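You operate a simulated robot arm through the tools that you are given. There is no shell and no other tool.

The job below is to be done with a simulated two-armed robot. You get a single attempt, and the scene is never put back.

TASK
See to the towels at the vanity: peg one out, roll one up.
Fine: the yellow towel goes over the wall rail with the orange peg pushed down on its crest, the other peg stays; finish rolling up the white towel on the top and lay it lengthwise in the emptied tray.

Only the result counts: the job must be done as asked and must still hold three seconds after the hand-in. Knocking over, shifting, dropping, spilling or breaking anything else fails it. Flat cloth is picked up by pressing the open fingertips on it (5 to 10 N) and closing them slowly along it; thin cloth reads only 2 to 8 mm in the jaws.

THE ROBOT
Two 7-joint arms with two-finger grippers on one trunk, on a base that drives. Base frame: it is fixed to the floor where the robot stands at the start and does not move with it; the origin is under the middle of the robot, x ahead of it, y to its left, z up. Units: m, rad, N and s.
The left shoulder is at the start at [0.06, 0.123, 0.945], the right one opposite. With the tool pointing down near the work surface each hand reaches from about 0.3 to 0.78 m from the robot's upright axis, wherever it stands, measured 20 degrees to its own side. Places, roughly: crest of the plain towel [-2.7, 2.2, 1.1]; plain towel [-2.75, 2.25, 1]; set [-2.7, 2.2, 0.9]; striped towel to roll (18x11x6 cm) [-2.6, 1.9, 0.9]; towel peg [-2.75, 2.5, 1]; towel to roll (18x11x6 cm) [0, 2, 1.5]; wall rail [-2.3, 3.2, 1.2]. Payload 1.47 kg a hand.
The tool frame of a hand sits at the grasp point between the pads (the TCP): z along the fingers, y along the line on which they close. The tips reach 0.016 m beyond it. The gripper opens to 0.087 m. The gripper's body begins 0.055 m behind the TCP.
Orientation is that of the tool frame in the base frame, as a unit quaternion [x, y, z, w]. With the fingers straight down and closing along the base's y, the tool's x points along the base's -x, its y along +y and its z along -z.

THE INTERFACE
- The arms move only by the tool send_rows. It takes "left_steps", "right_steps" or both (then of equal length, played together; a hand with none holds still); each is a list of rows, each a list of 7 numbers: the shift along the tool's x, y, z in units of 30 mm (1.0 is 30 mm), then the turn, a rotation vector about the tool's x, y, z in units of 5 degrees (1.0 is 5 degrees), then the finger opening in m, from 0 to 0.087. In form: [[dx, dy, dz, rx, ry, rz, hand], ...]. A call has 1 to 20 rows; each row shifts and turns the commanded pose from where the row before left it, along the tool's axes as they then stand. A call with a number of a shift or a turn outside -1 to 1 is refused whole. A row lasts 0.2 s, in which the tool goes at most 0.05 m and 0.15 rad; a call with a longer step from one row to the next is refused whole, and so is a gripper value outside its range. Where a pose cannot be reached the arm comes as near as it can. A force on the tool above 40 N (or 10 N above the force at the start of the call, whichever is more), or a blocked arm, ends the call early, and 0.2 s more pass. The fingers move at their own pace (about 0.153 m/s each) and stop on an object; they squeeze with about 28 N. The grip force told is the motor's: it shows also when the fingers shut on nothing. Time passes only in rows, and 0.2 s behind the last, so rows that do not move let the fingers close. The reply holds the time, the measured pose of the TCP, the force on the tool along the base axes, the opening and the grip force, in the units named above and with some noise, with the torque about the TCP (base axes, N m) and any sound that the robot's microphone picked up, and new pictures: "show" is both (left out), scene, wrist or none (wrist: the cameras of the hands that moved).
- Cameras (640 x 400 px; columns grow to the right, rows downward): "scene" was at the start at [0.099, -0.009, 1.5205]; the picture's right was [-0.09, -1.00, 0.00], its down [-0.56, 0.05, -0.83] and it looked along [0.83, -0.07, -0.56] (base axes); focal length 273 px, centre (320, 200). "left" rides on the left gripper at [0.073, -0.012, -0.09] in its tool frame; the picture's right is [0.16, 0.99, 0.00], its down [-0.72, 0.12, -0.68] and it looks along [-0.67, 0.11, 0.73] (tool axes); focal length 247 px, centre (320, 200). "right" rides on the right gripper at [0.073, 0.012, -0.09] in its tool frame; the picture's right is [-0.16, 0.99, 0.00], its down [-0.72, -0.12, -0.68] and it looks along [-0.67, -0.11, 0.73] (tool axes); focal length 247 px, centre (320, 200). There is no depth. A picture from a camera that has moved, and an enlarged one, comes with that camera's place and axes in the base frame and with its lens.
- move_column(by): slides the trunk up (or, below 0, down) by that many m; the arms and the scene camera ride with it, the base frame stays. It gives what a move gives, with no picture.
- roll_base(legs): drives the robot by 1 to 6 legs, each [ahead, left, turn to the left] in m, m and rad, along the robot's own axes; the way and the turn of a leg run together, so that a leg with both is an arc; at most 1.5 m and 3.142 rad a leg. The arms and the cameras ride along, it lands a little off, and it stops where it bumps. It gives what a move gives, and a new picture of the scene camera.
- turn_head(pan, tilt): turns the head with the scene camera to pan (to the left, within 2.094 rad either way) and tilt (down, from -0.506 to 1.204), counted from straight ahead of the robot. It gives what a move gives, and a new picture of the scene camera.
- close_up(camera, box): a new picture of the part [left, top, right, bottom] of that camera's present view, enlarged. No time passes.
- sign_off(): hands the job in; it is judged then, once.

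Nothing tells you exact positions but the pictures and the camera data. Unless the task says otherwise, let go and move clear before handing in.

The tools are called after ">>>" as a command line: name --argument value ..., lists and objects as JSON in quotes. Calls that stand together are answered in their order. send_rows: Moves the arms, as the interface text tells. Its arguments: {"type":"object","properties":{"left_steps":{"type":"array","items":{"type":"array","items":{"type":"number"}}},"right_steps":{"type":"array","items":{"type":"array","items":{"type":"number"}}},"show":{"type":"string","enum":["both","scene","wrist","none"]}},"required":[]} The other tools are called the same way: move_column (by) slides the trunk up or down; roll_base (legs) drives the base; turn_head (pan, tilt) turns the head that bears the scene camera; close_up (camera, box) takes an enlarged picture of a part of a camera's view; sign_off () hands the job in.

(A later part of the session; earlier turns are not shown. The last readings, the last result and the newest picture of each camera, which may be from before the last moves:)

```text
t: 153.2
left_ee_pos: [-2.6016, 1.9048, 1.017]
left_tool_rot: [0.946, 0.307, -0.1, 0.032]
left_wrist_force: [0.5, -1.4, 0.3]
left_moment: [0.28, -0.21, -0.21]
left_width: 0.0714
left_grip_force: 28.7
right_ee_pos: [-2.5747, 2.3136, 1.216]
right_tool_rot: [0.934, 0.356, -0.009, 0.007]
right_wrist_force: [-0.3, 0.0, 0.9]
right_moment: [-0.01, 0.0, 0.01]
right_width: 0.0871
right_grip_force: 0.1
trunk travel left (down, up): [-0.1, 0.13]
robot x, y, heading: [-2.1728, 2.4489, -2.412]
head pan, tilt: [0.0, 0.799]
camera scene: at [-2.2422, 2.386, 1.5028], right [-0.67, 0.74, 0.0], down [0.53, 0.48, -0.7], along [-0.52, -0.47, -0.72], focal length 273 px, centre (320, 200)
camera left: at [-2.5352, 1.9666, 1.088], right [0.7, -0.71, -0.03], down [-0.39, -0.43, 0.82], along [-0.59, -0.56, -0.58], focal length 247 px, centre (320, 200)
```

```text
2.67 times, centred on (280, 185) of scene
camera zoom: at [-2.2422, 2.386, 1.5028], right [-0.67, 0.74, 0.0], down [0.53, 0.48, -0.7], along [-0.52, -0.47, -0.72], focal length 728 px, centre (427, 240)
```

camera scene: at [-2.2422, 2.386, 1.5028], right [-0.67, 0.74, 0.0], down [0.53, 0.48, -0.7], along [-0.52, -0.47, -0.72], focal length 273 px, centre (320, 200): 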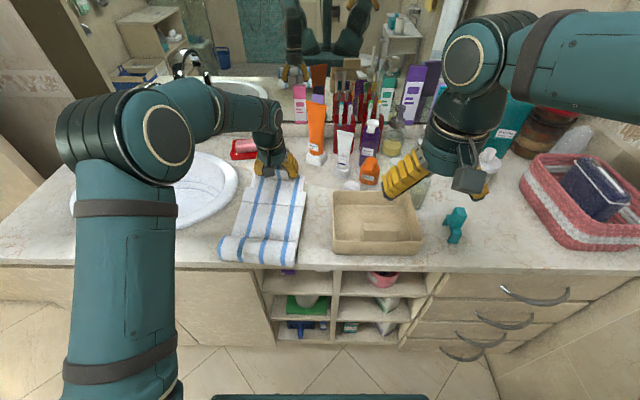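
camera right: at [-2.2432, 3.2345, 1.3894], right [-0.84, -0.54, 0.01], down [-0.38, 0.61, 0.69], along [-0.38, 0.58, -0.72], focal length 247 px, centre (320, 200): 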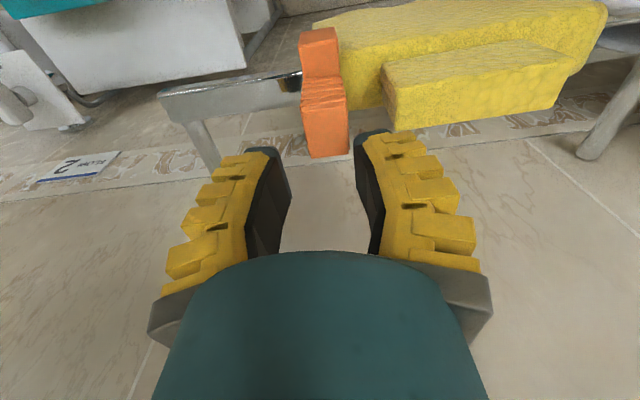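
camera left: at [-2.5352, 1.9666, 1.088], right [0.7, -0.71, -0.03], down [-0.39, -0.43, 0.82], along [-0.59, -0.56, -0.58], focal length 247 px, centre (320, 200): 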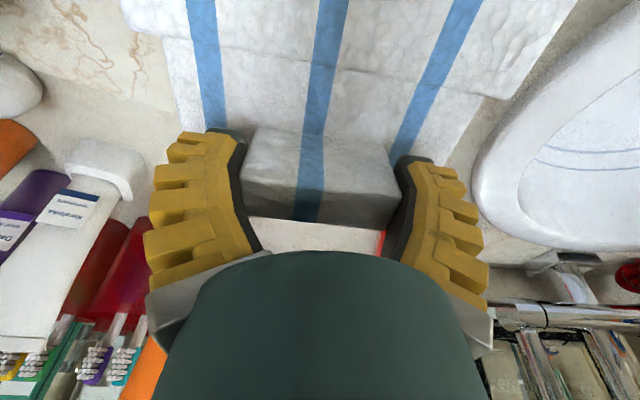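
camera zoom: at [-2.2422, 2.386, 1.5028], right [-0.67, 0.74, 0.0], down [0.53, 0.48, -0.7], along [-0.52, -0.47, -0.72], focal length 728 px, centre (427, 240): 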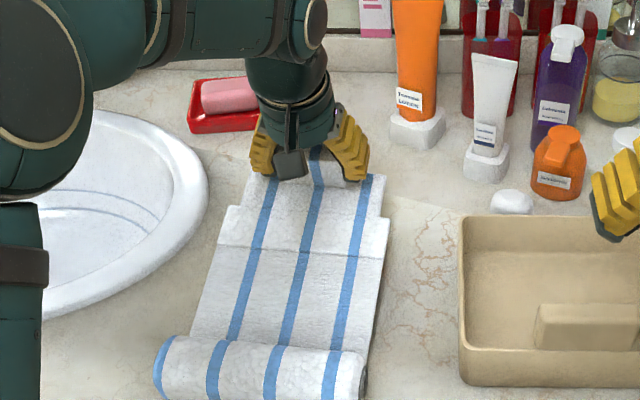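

The whole towel slid toward me somewhat. I need a side view, so I turn the right wrist to look left across the counter.

>>> send_rows --right_steps '[[0, 0, 0, 0, 0, -1, 0.087], [0, 0, 0, 0, 0, -1, 0.087], [0, 0, 0, 0, 0, -1, 0.087], [0, 0, 0, 0, 0, -1, 0.087], [0, 0, 0, 0, 0, -1, 0.087], [0, 0, 0, 0, 0, -1, 0.087], [0, 0, 0, 0, 0, -1, 0.087], [0, 0, 0, 0, 0, -1, 0.087], [0, 0, 0, 0, 0, -1, 0.087], [0, 0, 0, 0, 0, -1, 0.087], [0, 0, 0, 0, 0, -1, 0.087], [0, 0, 0, 0, 0, -1, 0.087], [0, 0, 0, 0, 0, -1, 0.087], [0, 0, 0, 0, 0, -1, 0.087], [0, 0, 0, 0, 0, -1, 0.087], [0, 0, 0, 0, 0, -1, 0.087], [0, 0, 0, 0, 0, -1, 0.087], [0, 0, 0, 0, 0, -1, 0.087]]' --show "wrist"

>>> close_up --camera "scene" --box '[200, 140, 330, 270]'

```text
t: 157.0
left_ee_pos: [-2.5992, 1.9055, 1.0177]
left_tool_rot: [0.946, 0.307, -0.099, 0.033]
left_wrist_force: [-0.2, 0.1, -0.4]
left_moment: [0.01, 0.0, -0.09]
left_width: 0.0715
left_grip_force: 28.0
right_ee_pos: [-2.5744, 2.3141, 1.217]
right_tool_rot: [0.408, 0.913, -0.011, -0.001]
right_wrist_force: [0.5, -0.1, -0.1]
right_moment: [0.01, 0.01, 0.01]
right_width: 0.0872
right_grip_force: 0.0
trunk travel left (down, up): [-0.1, 0.13]
robot x, y, heading: [-2.1762, 2.4491, -2.411]
head pan, tilt: [0.0, 0.799]
camera right: at [-2.6125, 2.3776, 1.3047], right [0.84, 0.54, -0.02], down [0.4, -0.6, 0.69], along [0.36, -0.59, -0.73], focal length 247 px, centre (320, 200)
```

right: 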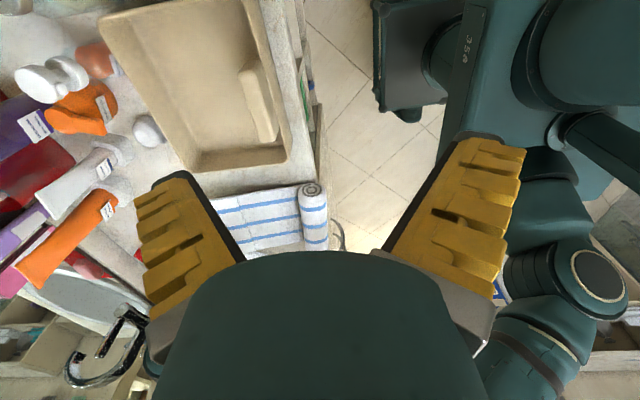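

```text
3.08 times, centred on (265, 205) of scene
camera zoom: at [-2.2418, 2.3863, 1.5028], right [-0.67, 0.74, 0.0], down [0.53, 0.48, -0.7], along [-0.52, -0.47, -0.72], focal length 840 px, centre (489, 185)
```

zoom: 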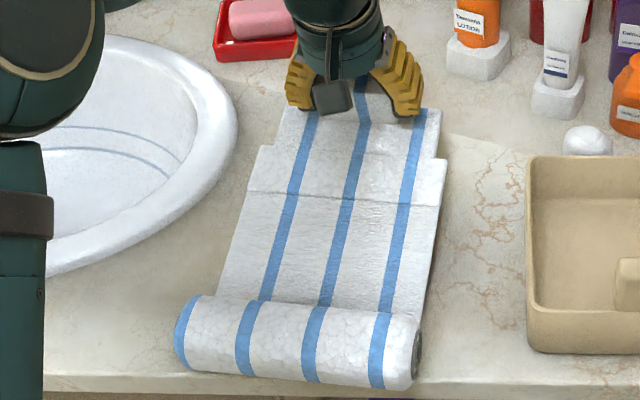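

>>> close_up --camera "right" --box '[190, 160, 390, 260]'

```text
3.20 times, centred on (290, 210) of right
camera zoom: at [-2.6125, 2.3776, 1.3047], right [0.84, 0.54, -0.02], down [0.4, -0.6, 0.69], along [0.36, -0.59, -0.73], focal length 790 px, centre (416, 168)
```

zoom: 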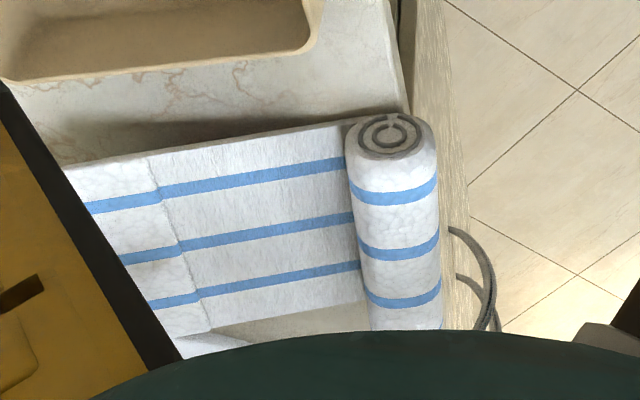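

The sheet stayed straight like a plank, lifting from the roll, and the roll was pushed near the counter's edge. I reverse the move to pull the towel back to where it was.

>>> send_rows --left_steps '[[-0.5, 0, 0.15, 0, 0.8, 0, 0.0], [-0.5, 0, 0.25, 0, 0.8, 0, 0.0], [-0.5, 0, 0.35, 0, 0.8, 0, 0.0], [-0.2, 0, 0.3, 0, 0, 0, 0.0], [-0.1, 0, 0.2, 0, 0, 0, 0.0], [0, 0, 0, 0, 0, 0, 0.0]]' --show "wrist"

>>> close_up --camera "scene" --box '[200, 140, 330, 270]'

>>> close_up --camera "right" --box '[170, 130, 390, 260]'

```text
t: 158.4
left_ee_pos: [-2.6462, 1.8743, 0.9847]
left_tool_rot: [0.951, 0.308, -0.001, 0.001]
left_wrist_force: [0.4, 0.3, -0.3]
left_moment: [-0.07, 0.17, 0.02]
left_width: 0.0715
left_grip_force: 28.0
right_ee_pos: [-2.5744, 2.3153, 1.2159]
right_tool_rot: [0.409, 0.912, -0.011, -0.001]
right_wrist_force: [-0.2, 0.1, -0.5]
right_moment: [-0.02, 0.05, -0.03]
right_width: 0.087
right_grip_force: 0.1
trunk travel left (down, up): [-0.1, 0.13]
robot x, y, heading: [-2.1731, 2.4482, -2.411]
head pan, tilt: [0.0, 0.799]
camera left: at [-2.595, 1.9248, 1.0735], right [0.71, -0.71, 0.0], down [-0.52, -0.52, 0.68], along [-0.48, -0.48, -0.73], focal length 247 px, centre (320, 200)
```

left: 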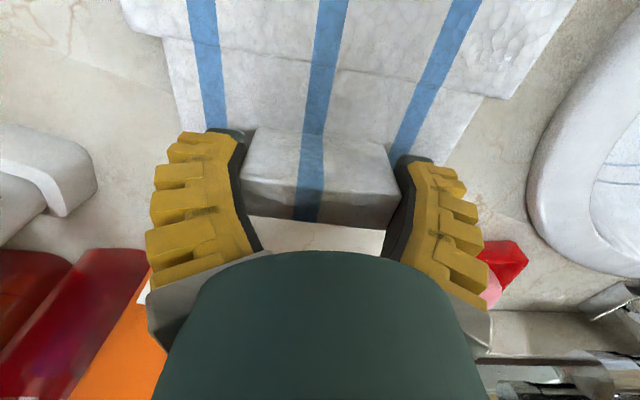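

```text
3.08 times, centred on (265, 205) of scene
camera zoom: at [-2.2416, 2.3865, 1.5029], right [-0.67, 0.74, 0.0], down [0.53, 0.48, -0.7], along [-0.52, -0.47, -0.72], focal length 840 px, centre (489, 185)
```

zoom: 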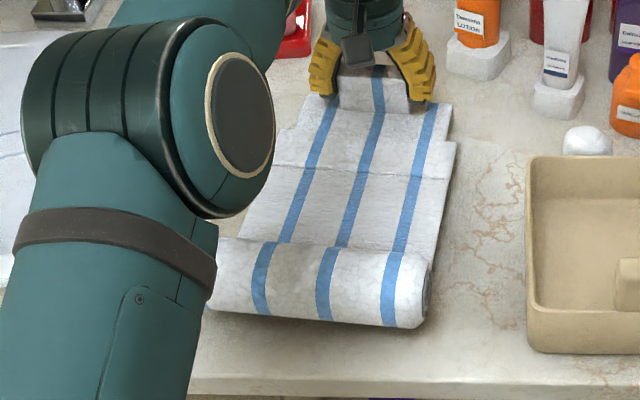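

```text
2.91 times, centred on (280, 195) of right
camera zoom: at [-2.6122, 2.3778, 1.3048], right [0.84, 0.54, -0.02], down [0.4, -0.6, 0.69], along [0.36, -0.59, -0.73], focal length 718 px, centre (436, 214)
```

zoom: 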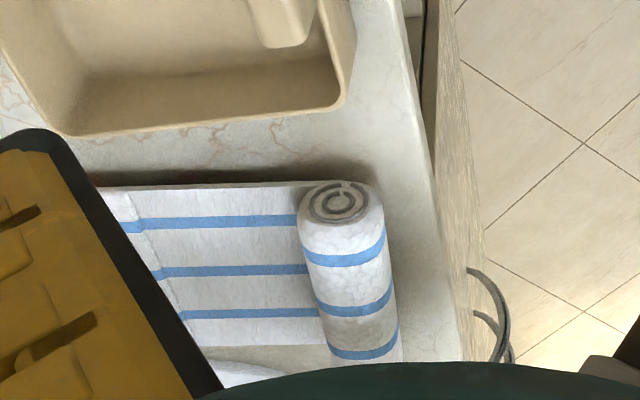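

The towel is back in place. Now I try the fold properly: lower the tab, then rotate the hand exactly about the hinge line so the flap bends rather than the whole towel moving.

>>> send_rows --left_steps '[[0, 0, 0.27, 0, 0, 0, 0.0], [0, 0, 0.2, 0, 0, 0, 0.0], [0.114, 0, -0.22, 0, -1, 0, 0.0], [0.114, 0, -0.22, 0, -1, 0, 0.0], [0.114, 0, -0.22, 0, -1, 0, 0.0], [0.114, 0, -0.22, 0, -1, 0, 0.0], [0.114, 0, -0.22, 0, -1, 0, 0.0], [0.114, 0, -0.22, 0, -1, 0, 0.0], [0, 0, 0, 0, 0, 0, 0.0]]' --show "wrist"

>>> close_up --camera "scene" --box '[200, 140, 330, 270]'

>>> close_up --camera "right" --box '[170, 130, 390, 260]'

```text
t: 160.4
left_ee_pos: [-2.6229, 1.8893, 1.0048]
left_tool_rot: [0.919, 0.297, -0.248, 0.079]
left_wrist_force: [-0.5, -0.8, -0.4]
left_moment: [0.01, -0.31, -0.07]
left_width: 0.0713
left_grip_force: 28.4
right_ee_pos: [-2.5735, 2.3149, 1.2154]
right_tool_rot: [0.41, 0.912, -0.011, -0.002]
right_wrist_force: [0.6, 0.1, -0.7]
right_moment: [0.01, 0.01, 0.03]
right_width: 0.0869
right_grip_force: 0.2
trunk travel left (down, up): [-0.1, 0.13]
robot x, y, heading: [-2.1783, 2.4489, -2.412]
head pan, tilt: [0.0, 0.799]
camera left: at [-2.5439, 1.9611, 1.0444], right [0.69, -0.72, -0.08], down [-0.16, -0.26, 0.95], along [-0.71, -0.64, -0.3], focal length 247 px, centre (320, 200)
```

left: 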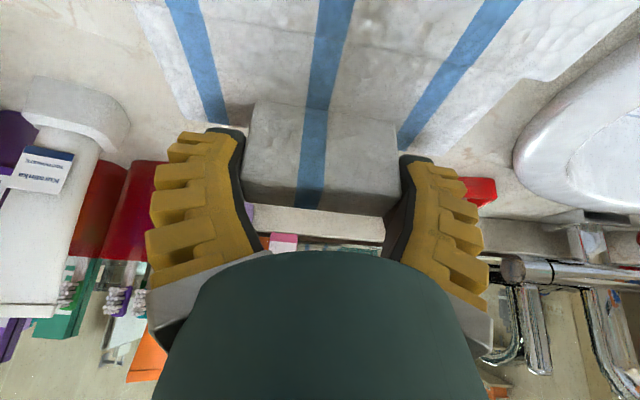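

```text
3.08 times, centred on (265, 205) of scene
camera zoom: at [-2.2419, 2.3863, 1.5028], right [-0.67, 0.74, 0.0], down [0.53, 0.48, -0.7], along [-0.52, -0.47, -0.72], focal length 840 px, centre (489, 185)
```

zoom: 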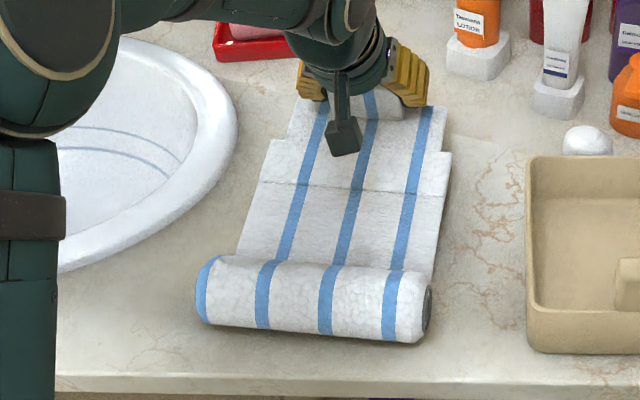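

```text
2.91 times, centred on (280, 195) of right
camera zoom: at [-2.6125, 2.3777, 1.3046], right [0.84, 0.54, -0.02], down [0.4, -0.6, 0.69], along [0.36, -0.59, -0.73], focal length 718 px, centre (436, 214)
```

zoom: 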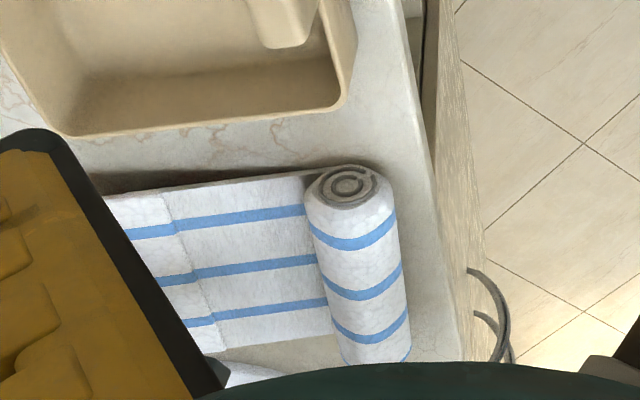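

The spiral shows that the roll turns freely against the sheet like a wheel. To learn how the pieces articulate, I lift the tab higher on an arc about the roll's axis and watch from the side.

>>> send_rows --left_steps '[[0.05, 0, -0.74, 0, 0, 0, 0.0], [0.05, 0, -0.74, 0, 0, 0, 0.0], [0.05, 0, -0.74, 0, 0, 0, 0.0], [0.05, 0, -0.74, 0, 0, 0, 0.0], [0.05, 0, -0.74, 0, 0, 0, 0.0], [0.05, 0, -0.74, 0, 0, 0, 0.0], [0, 0, 0, 0, 0, 0, 0.0]]' --show "both"

>>> close_up --camera "scene" --box '[200, 140, 330, 270]'

>>> close_up --camera "right" --box '[170, 130, 390, 260]'

```text
t: 162.0
left_ee_pos: [-2.5622, 1.9322, 1.1152]
left_tool_rot: [0.919, 0.299, -0.246, 0.08]
left_wrist_force: [0.1, 0.3, -2.0]
left_moment: [-0.11, 0.1, 0.0]
left_width: 0.0712
left_grip_force: 28.0
right_ee_pos: [-2.5742, 2.3145, 1.2165]
right_tool_rot: [0.409, 0.912, -0.012, -0.001]
right_wrist_force: [-0.6, 0.7, -0.3]
right_moment: [-0.01, -0.01, -0.02]
right_width: 0.0872
right_grip_force: 0.0
trunk travel left (down, up): [-0.1, 0.13]
robot x, y, heading: [-2.1757, 2.4484, -2.414]
head pan, tilt: [0.0, 0.799]
camera scene: at [-2.2422, 2.3861, 1.5028], right [-0.67, 0.74, 0.0], down [0.53, 0.48, -0.7], along [-0.52, -0.47, -0.72], focal length 273 px, centre (320, 200)
camera left: at [-2.4824, 2.0044, 1.155], right [0.69, -0.72, -0.08], down [-0.16, -0.26, 0.95], along [-0.7, -0.64, -0.3], focal length 247 px, centre (320, 200)
```

scene: 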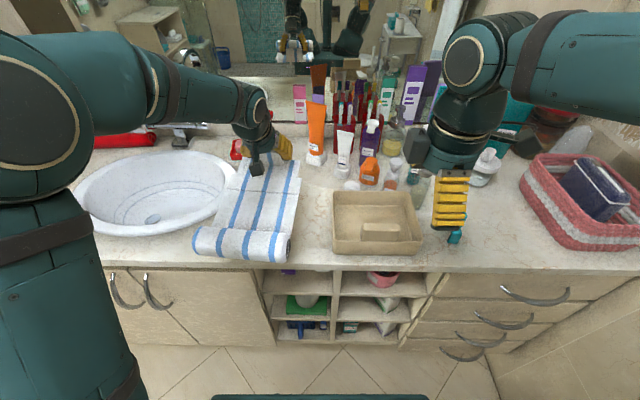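
left: 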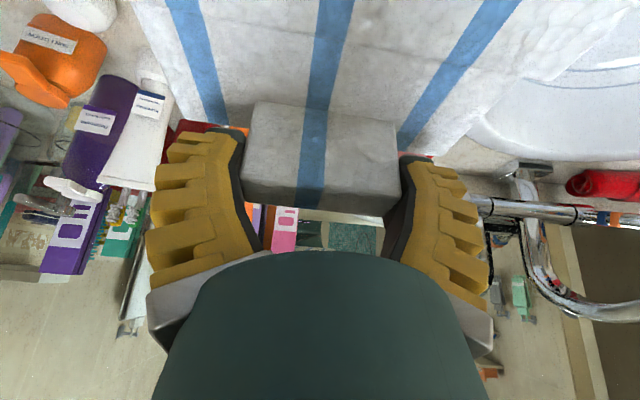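

```text
3.08 times, centred on (265, 205) of scene
camera zoom: at [-2.2422, 2.3861, 1.5028], right [-0.67, 0.74, 0.0], down [0.53, 0.48, -0.7], along [-0.52, -0.47, -0.72], focal length 840 px, centre (489, 185)
```

zoom: 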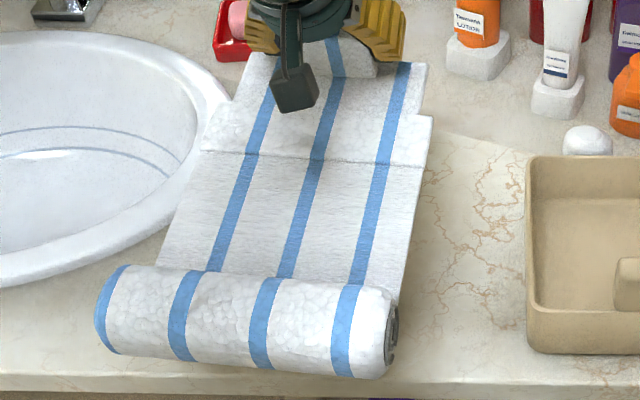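

```text
2.91 times, centred on (280, 195) of right
camera zoom: at [-2.6128, 2.3775, 1.3045], right [0.84, 0.54, -0.02], down [0.4, -0.61, 0.69], along [0.36, -0.59, -0.73], focal length 718 px, centre (436, 214)
```

zoom: 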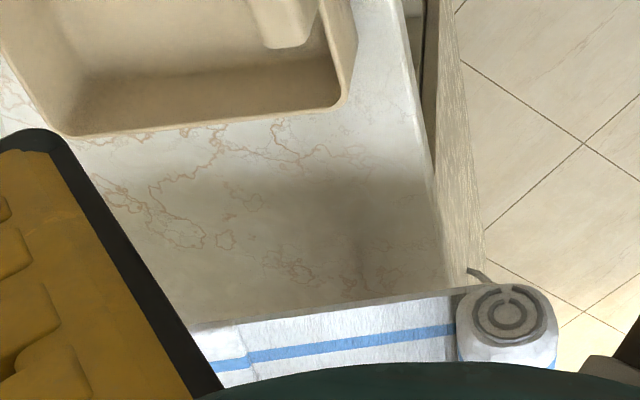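

Now the whole towel came off the counter (2 N). I zoom on the roll's end, then set it down again.

>>> close_up --camera "right" --box '[240, 200, 380, 260]'

>>> send_rows --left_steps '[[-0.05, 0, 0.74, 0, 0, 0, 0.0], [-0.05, 0, 0.74, 0, 0, 0, 0.0], [-0.05, 0, 0.74, 0, 0, 0, 0.0], [-0.05, 0, 0.74, 0, 0, 0, 0.0], [-0.05, 0, 0.74, 0, 0, 0, 0.0], [-0.05, 0, 0.6, 0, 0, 0, 0.0], [-0.114, 0, 0.22, 0, 1, 0, 0.0], [-0.114, 0, 0.22, 0, 1, 0, 0.0], [-0.114, 0, 0.22, 0, 1, 0, 0.0], [-0.114, 0, 0.22, 0, 1, 0, 0.0], [-0.114, 0, 0.22, 0, 1, 0, 0.0], [-0.114, 0, 0.1, 0, 1, 0, 0.0], [0, 0, 0, 0, 0, 0, 0.0]]' --show "none"

>>> close_up --camera "right" --box '[170, 130, 390, 260]'

>>> close_up --camera "scene" --box '[200, 140, 330, 270]'

```text
4.57 times, centred on (310, 230) of right
camera zoom: at [-2.6128, 2.3775, 1.3045], right [0.84, 0.54, -0.02], down [0.4, -0.61, 0.69], along [0.36, -0.59, -0.73], focal length 1129 px, centre (366, 63)
```

zoom: 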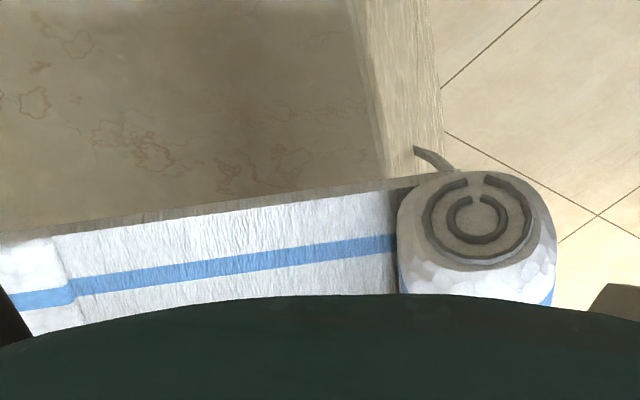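

```text
t: 164.8
left_ee_pos: [-2.6462, 1.8711, 0.9806]
left_tool_rot: [0.951, 0.308, 0.0, 0.0]
left_wrist_force: [-0.7, 0.4, -2.1]
left_moment: [-0.05, 0.06, 0.0]
left_width: 0.0707
left_grip_force: 27.8
right_ee_pos: [-2.5744, 2.3151, 1.2166]
right_tool_rot: [0.409, 0.912, -0.011, -0.002]
right_wrist_force: [0.4, -0.2, -0.4]
right_moment: [-0.03, 0.06, -0.01]
right_width: 0.0868
right_grip_force: 0.1
trunk travel left (down, up): [-0.1, 0.13]
robot x, y, heading: [-2.1746, 2.447, -2.409]
head pan, tilt: [0.0, 0.799]
```

```text
2.91 times, centred on (280, 195) of right
camera zoom: at [-2.612, 2.3779, 1.3048], right [0.84, 0.54, -0.02], down [0.4, -0.6, 0.69], along [0.36, -0.59, -0.73], focal length 718 px, centre (436, 214)
```

zoom: 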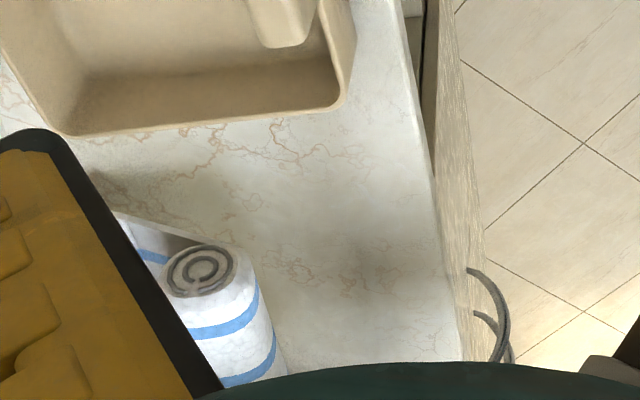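

```text
3.08 times, centred on (265, 205) of scene
camera zoom: at [-2.2415, 2.3866, 1.5029], right [-0.67, 0.74, 0.0], down [0.53, 0.48, -0.7], along [-0.52, -0.47, -0.72], focal length 840 px, centre (489, 185)
```

zoom: 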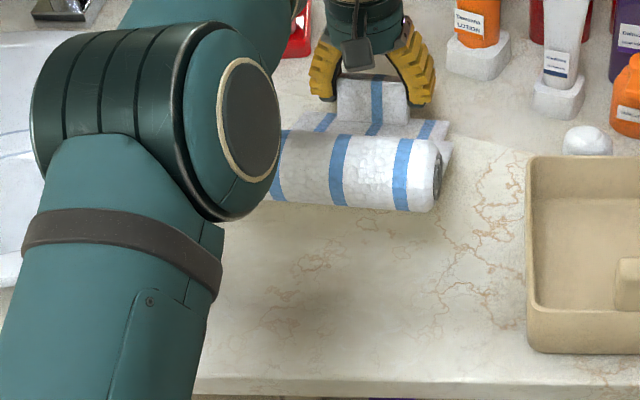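

Interesting: the sheet has folded at the hinge and the roll is now right beside the flap. I look closely.

>>> close_up --camera "scene" --box '[270, 140, 350, 220]'

>>> close_up --camera "right" --box '[190, 180, 290, 260]'

>>> close_up --camera "left" --box '[0, 0, 640, 400]'

```text
5.00 times, centred on (310, 180) of scene
camera zoom: at [-2.2415, 2.3866, 1.5029], right [-0.67, 0.74, 0.0], down [0.53, 0.48, -0.7], along [-0.52, -0.47, -0.72], focal length 1366 px, centre (370, 300)
```

zoom: 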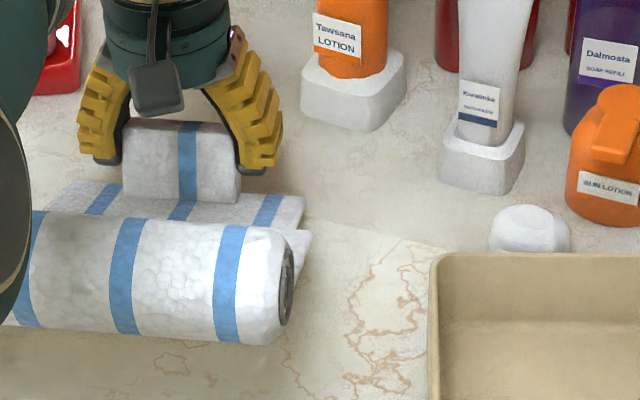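

```text
5.00 times, centred on (240, 220) of right
camera zoom: at [-2.612, 2.3779, 1.3048], right [0.84, 0.54, -0.02], down [0.4, -0.6, 0.69], along [0.36, -0.59, -0.73], focal length 1235 px, centre (720, 100)
```

zoom: 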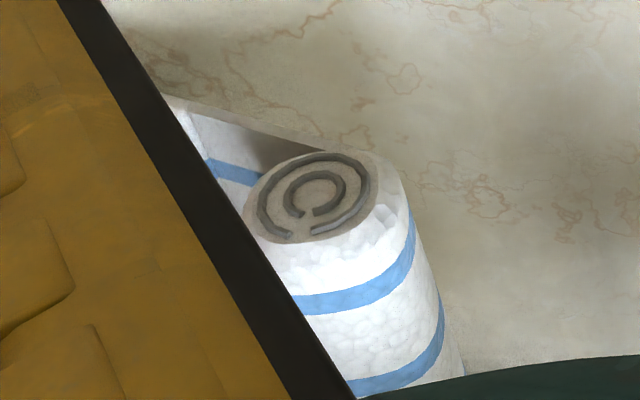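

```text
1.00 times, centred on (320, 200) of left (not enlarged: the box is as wide or as high as the picture)
camera zoom: at [-2.595, 1.9239, 1.0692], right [0.71, -0.71, 0.0], down [-0.52, -0.52, 0.68], along [-0.48, -0.48, -0.73], focal length 247 px, centre (320, 200)
```

zoom: 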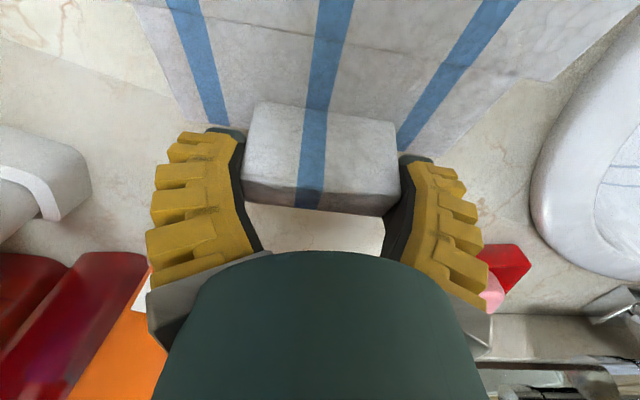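

The hinge line between sheet and flap has friction: it now holds a ~43° fold with the roll in the air. I rotate the whole assembly so the roll rests on the counter and the flap stands up.

>>> send_rows --left_steps '[[0.01, 0, -0.237, 0, -0.95, 0, 0.0], [0.01, 0, -0.237, 0, -0.95, 0, 0.0], [0.01, 0, -0.237, 0, -0.95, 0, 0.0], [0.064, 0, -0.282, 0, -0.95, 0, 0.0], [0.064, 0, -0.282, 0, -0.95, 0, 0.0], [0.064, 0, -0.282, 0, -0.95, 0, 0.0], [0.11, 0, -0.335, 0, -0.95, 0, 0.0], [0.11, 0, -0.335, 0, -0.95, 0, 0.0], [0.11, 0, -0.335, 0, -0.95, 0, 0.0], [0, 0, 0, 0, 0, 0, 0.0]]' --show "both"

>>> close_up --camera "scene" --box '[200, 130, 340, 260]'

>>> close_up --camera "right" --box '[170, 130, 390, 260]'

```text
t: 167.0
left_ee_pos: [-2.6137, 1.8959, 1.0449]
left_tool_rot: [0.886, 0.288, -0.347, 0.112]
left_wrist_force: [-0.3, -0.2, -1.3]
left_moment: [-0.04, 0.05, -0.03]
left_width: 0.0707
left_grip_force: 27.8
right_ee_pos: [-2.5736, 2.3144, 1.2152]
right_tool_rot: [0.41, 0.912, -0.011, -0.002]
right_wrist_force: [0.4, 0.0, -0.7]
right_moment: [0.02, -0.02, 0.01]
right_width: 0.087
right_grip_force: 0.1
trunk travel left (down, up): [-0.1, 0.13]
robot x, y, heading: [-2.1748, 2.4473, -2.407]
head pan, tilt: [0.0, 0.799]
camera scene: at [-2.242, 2.3859, 1.5028], right [-0.67, 0.74, 0.0], down [0.53, 0.48, -0.7], along [-0.52, -0.47, -0.72], focal length 273 px, centre (320, 200)
camera left: at [-2.5284, 1.9714, 1.0586], right [0.67, -0.73, -0.11], down [0.01, -0.13, 0.99], along [-0.74, -0.67, -0.08], focal length 247 px, centre (320, 200)
```

scene: 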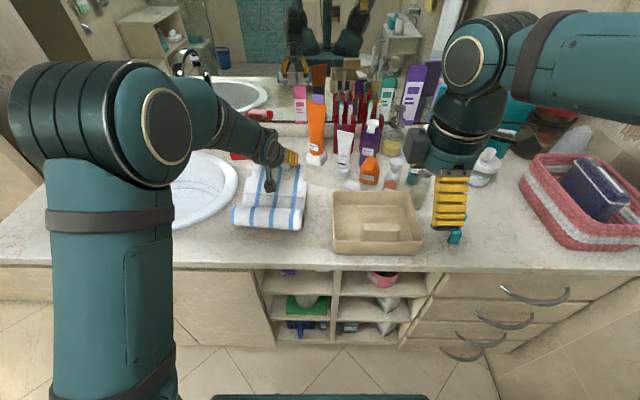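
left: 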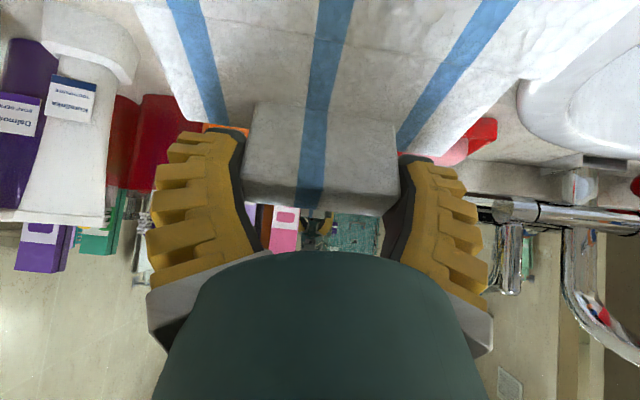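

```text
3.08 times, centred on (270, 195) of scene
camera zoom: at [-2.242, 2.3859, 1.5028], right [-0.67, 0.74, 0.0], down [0.53, 0.48, -0.7], along [-0.52, -0.47, -0.72], focal length 840 px, centre (474, 215)
```

zoom: 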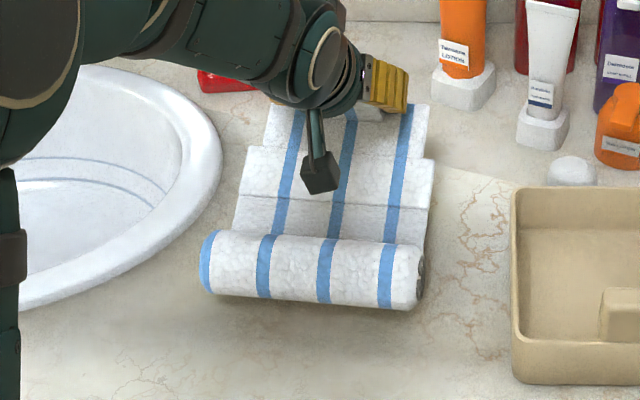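

```text
2.91 times, centred on (280, 195) of right
camera zoom: at [-2.6126, 2.3773, 1.3046], right [0.84, 0.54, -0.02], down [0.4, -0.61, 0.69], along [0.36, -0.59, -0.73], focal length 718 px, centre (436, 214)
```

zoom: 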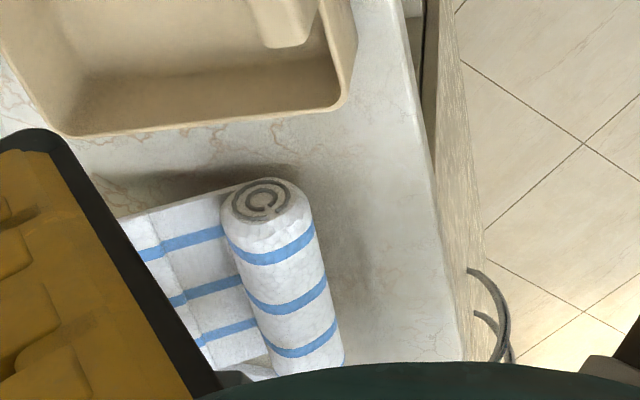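

The smooth sheet is now visibly shorter: the towel is a stiff plank along which the roll truly winds. So finishing means driving the roll up to the tab. I lay the plank flat again with the roll kept in place.

>>> send_rows --left_steps '[[0.08, 0, 0.247, 0, 0.955, 0, 0.0], [0.067, 0, 0.25, 0, 0.955, 0, 0.0], [0.053, 0, 0.24, 0, 0.955, 0, 0.0], [0.047, 0, 0.253, 0, 0.955, 0, 0.0], [0.037, 0, 0.257, 0, 0.955, 0, 0.0], [0.027, 0, 0.257, 0, 0.955, 0, 0.0], [0.013, 0, 0.247, 0, 0.955, 0, 0.0], [0.007, 0, 0.257, 0, 0.955, 0, 0.0], [0, 0, 0.257, 0, 0.955, 0, 0.0], [0, 0, 0, 0, 0, 0, 0.0]]' --show "wrist"

>>> close_up --camera "scene" --box '[200, 130, 340, 260]'

>>> close_up --camera "right" --box '[170, 130, 390, 260]'

```text
t: 169.2
left_ee_pos: [-2.6268, 1.8867, 0.9772]
left_tool_rot: [0.951, 0.309, 0.001, -0.001]
left_wrist_force: [-0.2, 0.7, -1.4]
left_moment: [-0.07, 0.09, -0.01]
left_width: 0.0705
left_grip_force: 28.2
right_ee_pos: [-2.5738, 2.3152, 1.2164]
right_tool_rot: [0.409, 0.912, -0.011, -0.001]
right_wrist_force: [-0.9, -0.7, -0.2]
right_moment: [0.03, -0.01, -0.02]
right_width: 0.0871
right_grip_force: 0.1
trunk travel left (down, up): [-0.1, 0.13]
robot x, y, heading: [-2.1755, 2.4457, -2.408]
head pan, tilt: [0.0, 0.799]
camera left: at [-2.5764, 1.9368, 1.0666], right [0.71, -0.71, 0.0], down [-0.52, -0.52, 0.68], along [-0.48, -0.48, -0.74], focal length 247 px, centre (320, 200)
```

left: 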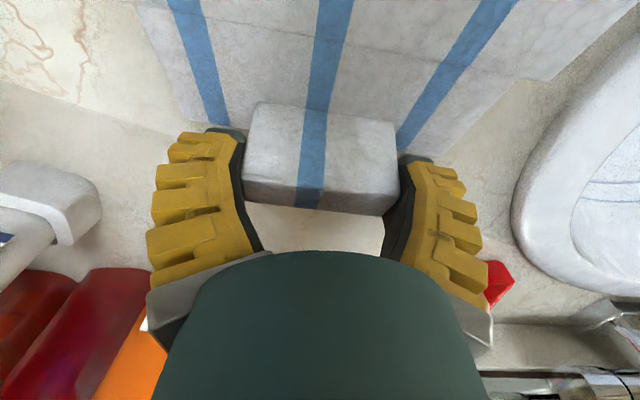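

```text
3.08 times, centred on (270, 195) of scene
camera zoom: at [-2.2415, 2.3866, 1.5029], right [-0.67, 0.74, 0.0], down [0.53, 0.48, -0.7], along [-0.52, -0.47, -0.72], focal length 840 px, centre (474, 215)
```

zoom: 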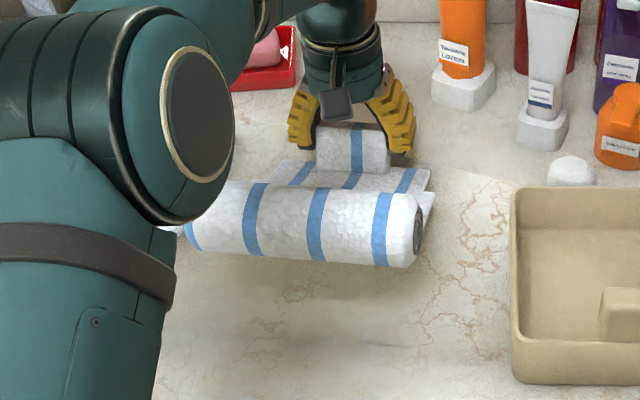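

```text
2.91 times, centred on (280, 195) of right
camera zoom: at [-2.6121, 2.3779, 1.3048], right [0.84, 0.54, -0.02], down [0.4, -0.6, 0.69], along [0.36, -0.59, -0.73], focal length 718 px, centre (436, 214)
```

zoom: 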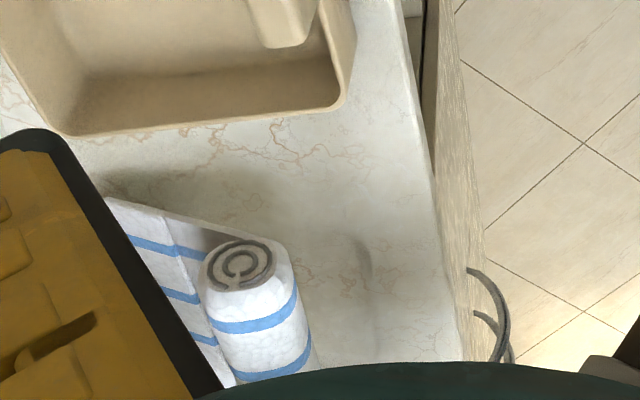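

The pads carry the towel at a tilt; rotating the hand by ~19° should bring the plank flat on the counter.

>>> send_rows --left_steps '[[0, 0, 0.03, 0, -0.93, 0, 0.0], [0, 0, 0.06, 0, -0.93, 0, 0.0], [0, 0, 0.08, 0, -0.93, 0, 0.0], [0, 0, 0.1, 0, -0.93, 0, 0.0], [0, 0, 0, 0, 0, 0, 0.0]]' --show "none"

>>> close_up --camera "scene" --box '[200, 130, 340, 260]'

>>> close_up --camera "right" --box '[170, 130, 390, 260]'

```text
t: 170.4
left_ee_pos: [-2.6283, 1.8864, 0.9734]
left_tool_rot: [0.938, 0.304, -0.156, 0.051]
left_wrist_force: [5.9, 5.3, 19.4]
left_moment: [0.04, -0.05, -0.09]
left_width: 0.0709
left_grip_force: 28.6
right_ee_pos: [-2.574, 2.3161, 1.2173]
right_tool_rot: [0.409, 0.912, -0.012, -0.002]
right_wrist_force: [-0.1, -1.0, -1.0]
right_moment: [0.01, 0.0, -0.02]
right_width: 0.087
right_grip_force: 0.1
trunk travel left (down, up): [-0.1, 0.13]
robot x, y, heading: [-2.1743, 2.4456, -2.41]
head pan, tilt: [0.0, 0.799]
```

```text
3.08 times, centred on (270, 195) of scene
camera zoom: at [-2.2397, 2.3886, 1.5032], right [-0.67, 0.74, 0.0], down [0.53, 0.48, -0.7], along [-0.52, -0.47, -0.72], focal length 840 px, centre (474, 215)
```

zoom: 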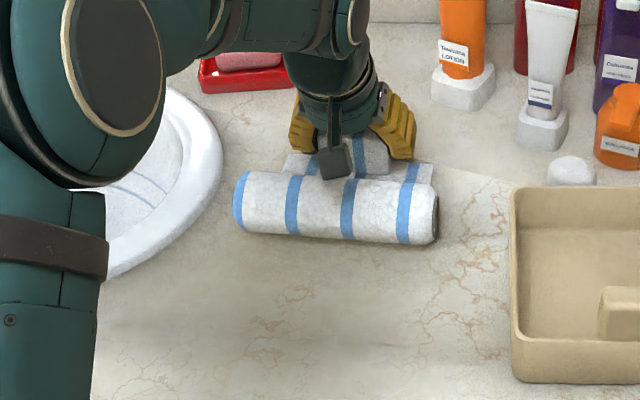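

```text
2.91 times, centred on (280, 195) of right
camera zoom: at [-2.6106, 2.3796, 1.3056], right [0.84, 0.54, -0.02], down [0.4, -0.6, 0.69], along [0.36, -0.59, -0.73], focal length 718 px, centre (436, 214)
```

zoom: 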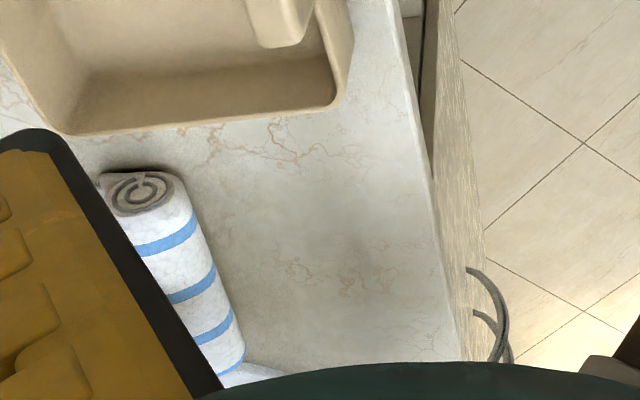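

The roll has now wound right up to the flap near the tab. I relax the pressing force and inspect how much sheet is left.

>>> send_rows --left_steps '[[0, 0, -0.12, 0, 0, 0, 0.0], [0, 0, 0, 0, 0, 0, 0.0]]' --show "wrist"

>>> close_up --camera "scene" --box '[260, 145, 340, 225]'

>>> close_up --camera "right" --box '[190, 160, 290, 260]'

```text
t: 171.0
left_ee_pos: [-2.6279, 1.8861, 0.9734]
left_tool_rot: [0.939, 0.305, -0.154, 0.05]
left_wrist_force: [-2.6, -1.5, 11.9]
left_moment: [-0.18, 0.23, 0.0]
left_width: 0.0706
left_grip_force: 28.1
right_ee_pos: [-2.5745, 2.3156, 1.2175]
right_tool_rot: [0.409, 0.912, -0.011, -0.001]
right_wrist_force: [0.4, -0.2, -0.5]
right_moment: [0.02, -0.02, 0.01]
right_width: 0.0869
right_grip_force: 0.0
trunk travel left (down, up): [-0.1, 0.13]
robot x, y, heading: [-2.1735, 2.4492, -2.413]
head pan, tilt: [0.0, 0.799]
camera left: at [-2.5566, 1.9519, 1.0335], right [0.7, -0.71, -0.05], down [-0.31, -0.37, 0.88], along [-0.64, -0.6, -0.48], focal length 247 px, centre (320, 200)
```

left: 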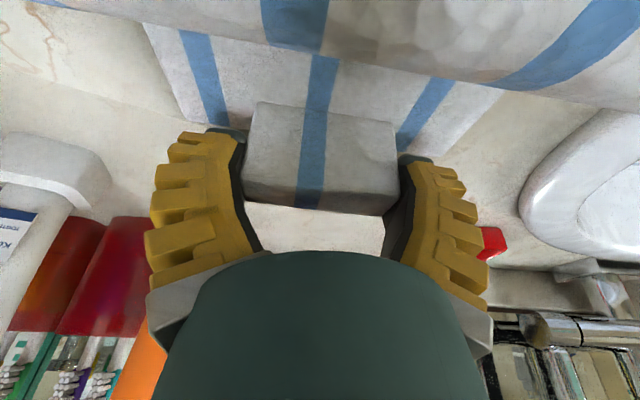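

```text
5.00 times, centred on (300, 185) of scene
camera zoom: at [-2.2414, 2.3871, 1.5029], right [-0.67, 0.74, 0.0], down [0.53, 0.48, -0.7], along [-0.52, -0.47, -0.72], focal length 1366 px, centre (420, 275)
```

zoom: 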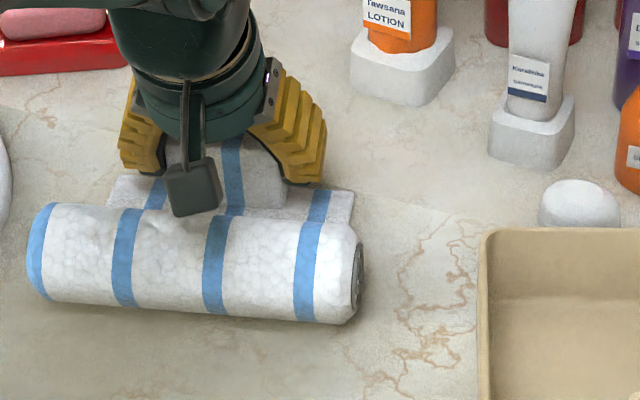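

```text
4.00 times, centred on (240, 210) of right
camera zoom: at [-2.612, 2.3784, 1.3049], right [0.84, 0.54, -0.02], down [0.4, -0.6, 0.69], along [0.36, -0.59, -0.73], focal length 988 px, centre (640, 160)
```

zoom: 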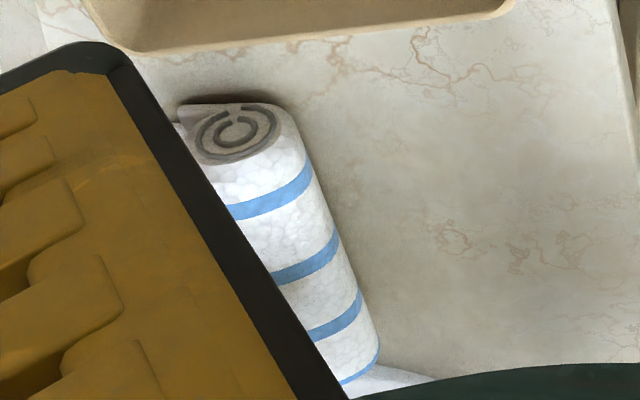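

Nearly rolled: the rolled size should be 18×11×6 cm and about 2 cm remain. I bring the closed right hand in front of the roll to push it up snug against the tab.

>>> send_rows --right_steps '[[-0.9, -0.5, 0, 0, 0, 0, 0.0], [-0.9, -0.5, 0, 0, 0, 0, 0.0], [-0.9, -0.5, 0, 0, 0, 0, 0.0], [-0.9, -0.5, 0, 0, 0, 0, 0.0], [-0.9, -0.5, 0, 0, 0, 0, 0.0], [-0.9, -0.5, 0, 0, 0, 0, 0.0], [-0.9, -0.5, 0, 0, 0, 0, 0.0], [-0.9, -0.5, 0, 0, 0, 0, 0.0], [-0.9, -0.5, 0.3, 0, 0, 0, 0.0], [-0.9, -0.5, 0.3, 0, 0, 0, 0.0]]' --show "scene"

>>> close_up --camera "right" --box '[0, 0, 640, 400]'

```text
t: 173.1
left_ee_pos: [-2.6264, 1.8837, 0.973]
left_tool_rot: [0.938, 0.307, -0.154, 0.05]
left_wrist_force: [1.6, -1.2, 3.0]
left_moment: [0.02, 0.13, -0.05]
left_width: 0.0707
left_grip_force: 28.1
right_ee_pos: [-2.5154, 2.0441, 1.2154]
right_tool_rot: [0.41, 0.912, -0.012, -0.002]
right_wrist_force: [-1.4, 0.2, 1.6]
right_moment: [-0.04, -0.14, -0.06]
right_width: 0.0
right_grip_force: 27.4
trunk travel left (down, up): [-0.1, 0.13]
robot x, y, heading: [-2.1772, 2.4495, -2.413]
head pan, tilt: [0.0, 0.799]
stopped in row 10 (right hand): the force on the tool passed its limit at 49 N (the readings are from after the stop); the commanded pose is now the measured one
camera scene: at [-2.2414, 2.3867, 1.5028], right [-0.67, 0.74, 0.0], down [0.53, 0.48, -0.7], along [-0.52, -0.47, -0.72], focal length 273 px, centre (320, 200)
```

scene: 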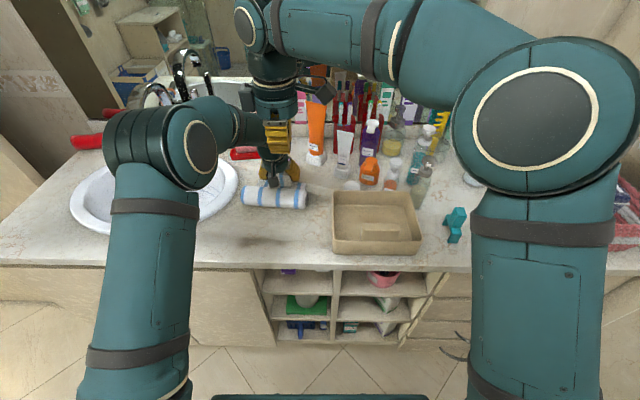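

```text
1.00 times, centred on (320, 200) of right (not enlarged: the box is as wide or as high as the picture)
camera zoom: at [-2.5539, 2.1077, 1.304], right [0.84, 0.54, -0.02], down [0.4, -0.61, 0.69], along [0.35, -0.59, -0.73], focal length 247 px, centre (320, 200)
```

zoom: 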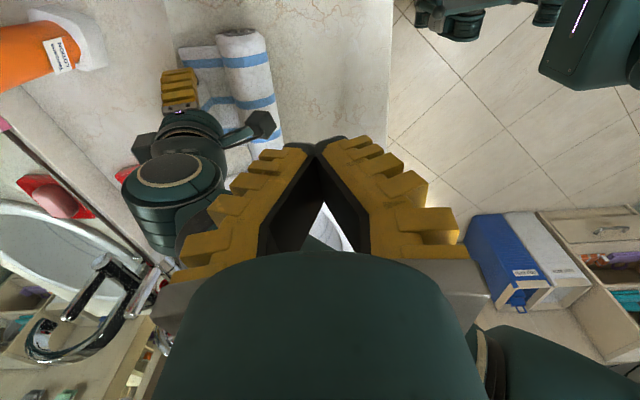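

The right hand touched the left arm. I retreat it to the right and check that nothing moved.

>>> send_rows --right_steps '[[0.3, 0.3, -0.3, 0, 0, 0, 0.0], [0.9, 0.4, 0, 0, 0, 0, 0.0], [0.9, 0.4, 0, 0, 0, 0, 0.0], [0.9, 0.4, 0, 0, 0, 0, 0.0], [0.9, 0.4, 0, 0, 0, 0, 0.0], [0.9, 0.4, 0, 0, 0, 0, 0.0]]' --show "both"

>>> close_up --camera "scene" --box '[230, 130, 340, 230]'

```text
t: 174.5
left_ee_pos: [-2.6264, 1.8838, 0.9717]
left_tool_rot: [0.938, 0.306, -0.153, 0.05]
left_wrist_force: [1.8, -0.8, 9.5]
left_moment: [-0.11, 0.11, 0.24]
left_width: 0.0708
left_grip_force: 28.1
right_ee_pos: [-2.5592, 2.1984, 1.2238]
right_tool_rot: [0.41, 0.912, -0.012, -0.002]
right_wrist_force: [-0.1, -0.2, 0.0]
right_moment: [0.0, 0.0, 0.03]
right_width: 0.0
right_grip_force: 27.8
trunk travel left (down, up): [-0.1, 0.13]
robot x, y, heading: [-2.1774, 2.4524, -2.414]
head pan, tilt: [0.0, 0.799]
camera scene: at [-2.2413, 2.3874, 1.5029], right [-0.67, 0.74, 0.0], down [0.53, 0.48, -0.7], along [-0.52, -0.47, -0.72], focal length 273 px, centre (320, 200)
camera right: at [-2.5974, 2.2617, 1.3117], right [0.84, 0.54, -0.02], down [0.4, -0.61, 0.69], along [0.35, -0.59, -0.73], focal length 247 px, centre (320, 200)
```

scene: 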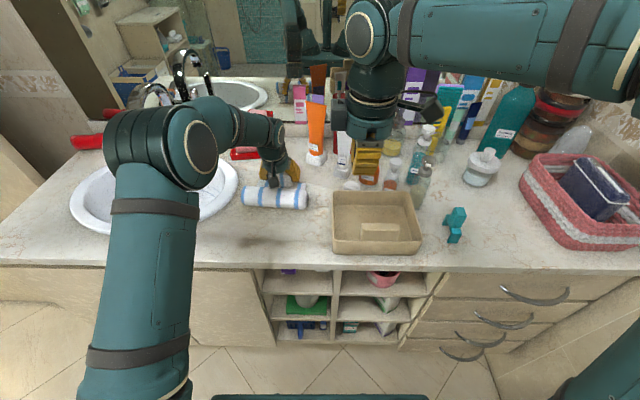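
right: 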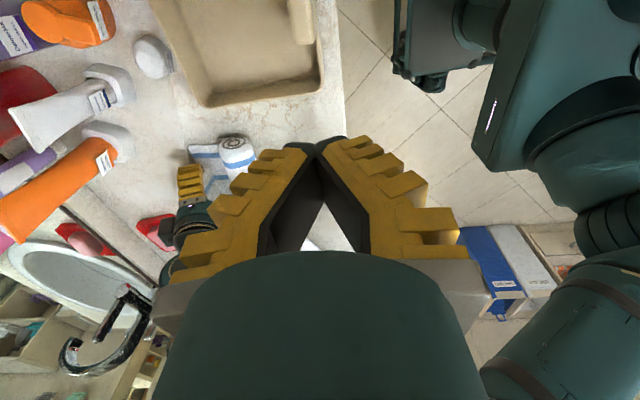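

```text
4.00 times, centred on (285, 180) of scene
camera zoom: at [-2.2413, 2.3874, 1.5029], right [-0.67, 0.74, 0.0], down [0.53, 0.48, -0.7], along [-0.52, -0.47, -0.72], focal length 1092 px, centre (460, 280)
```

zoom: 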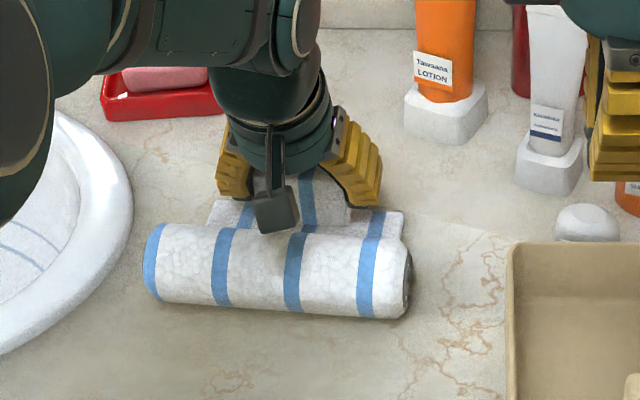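

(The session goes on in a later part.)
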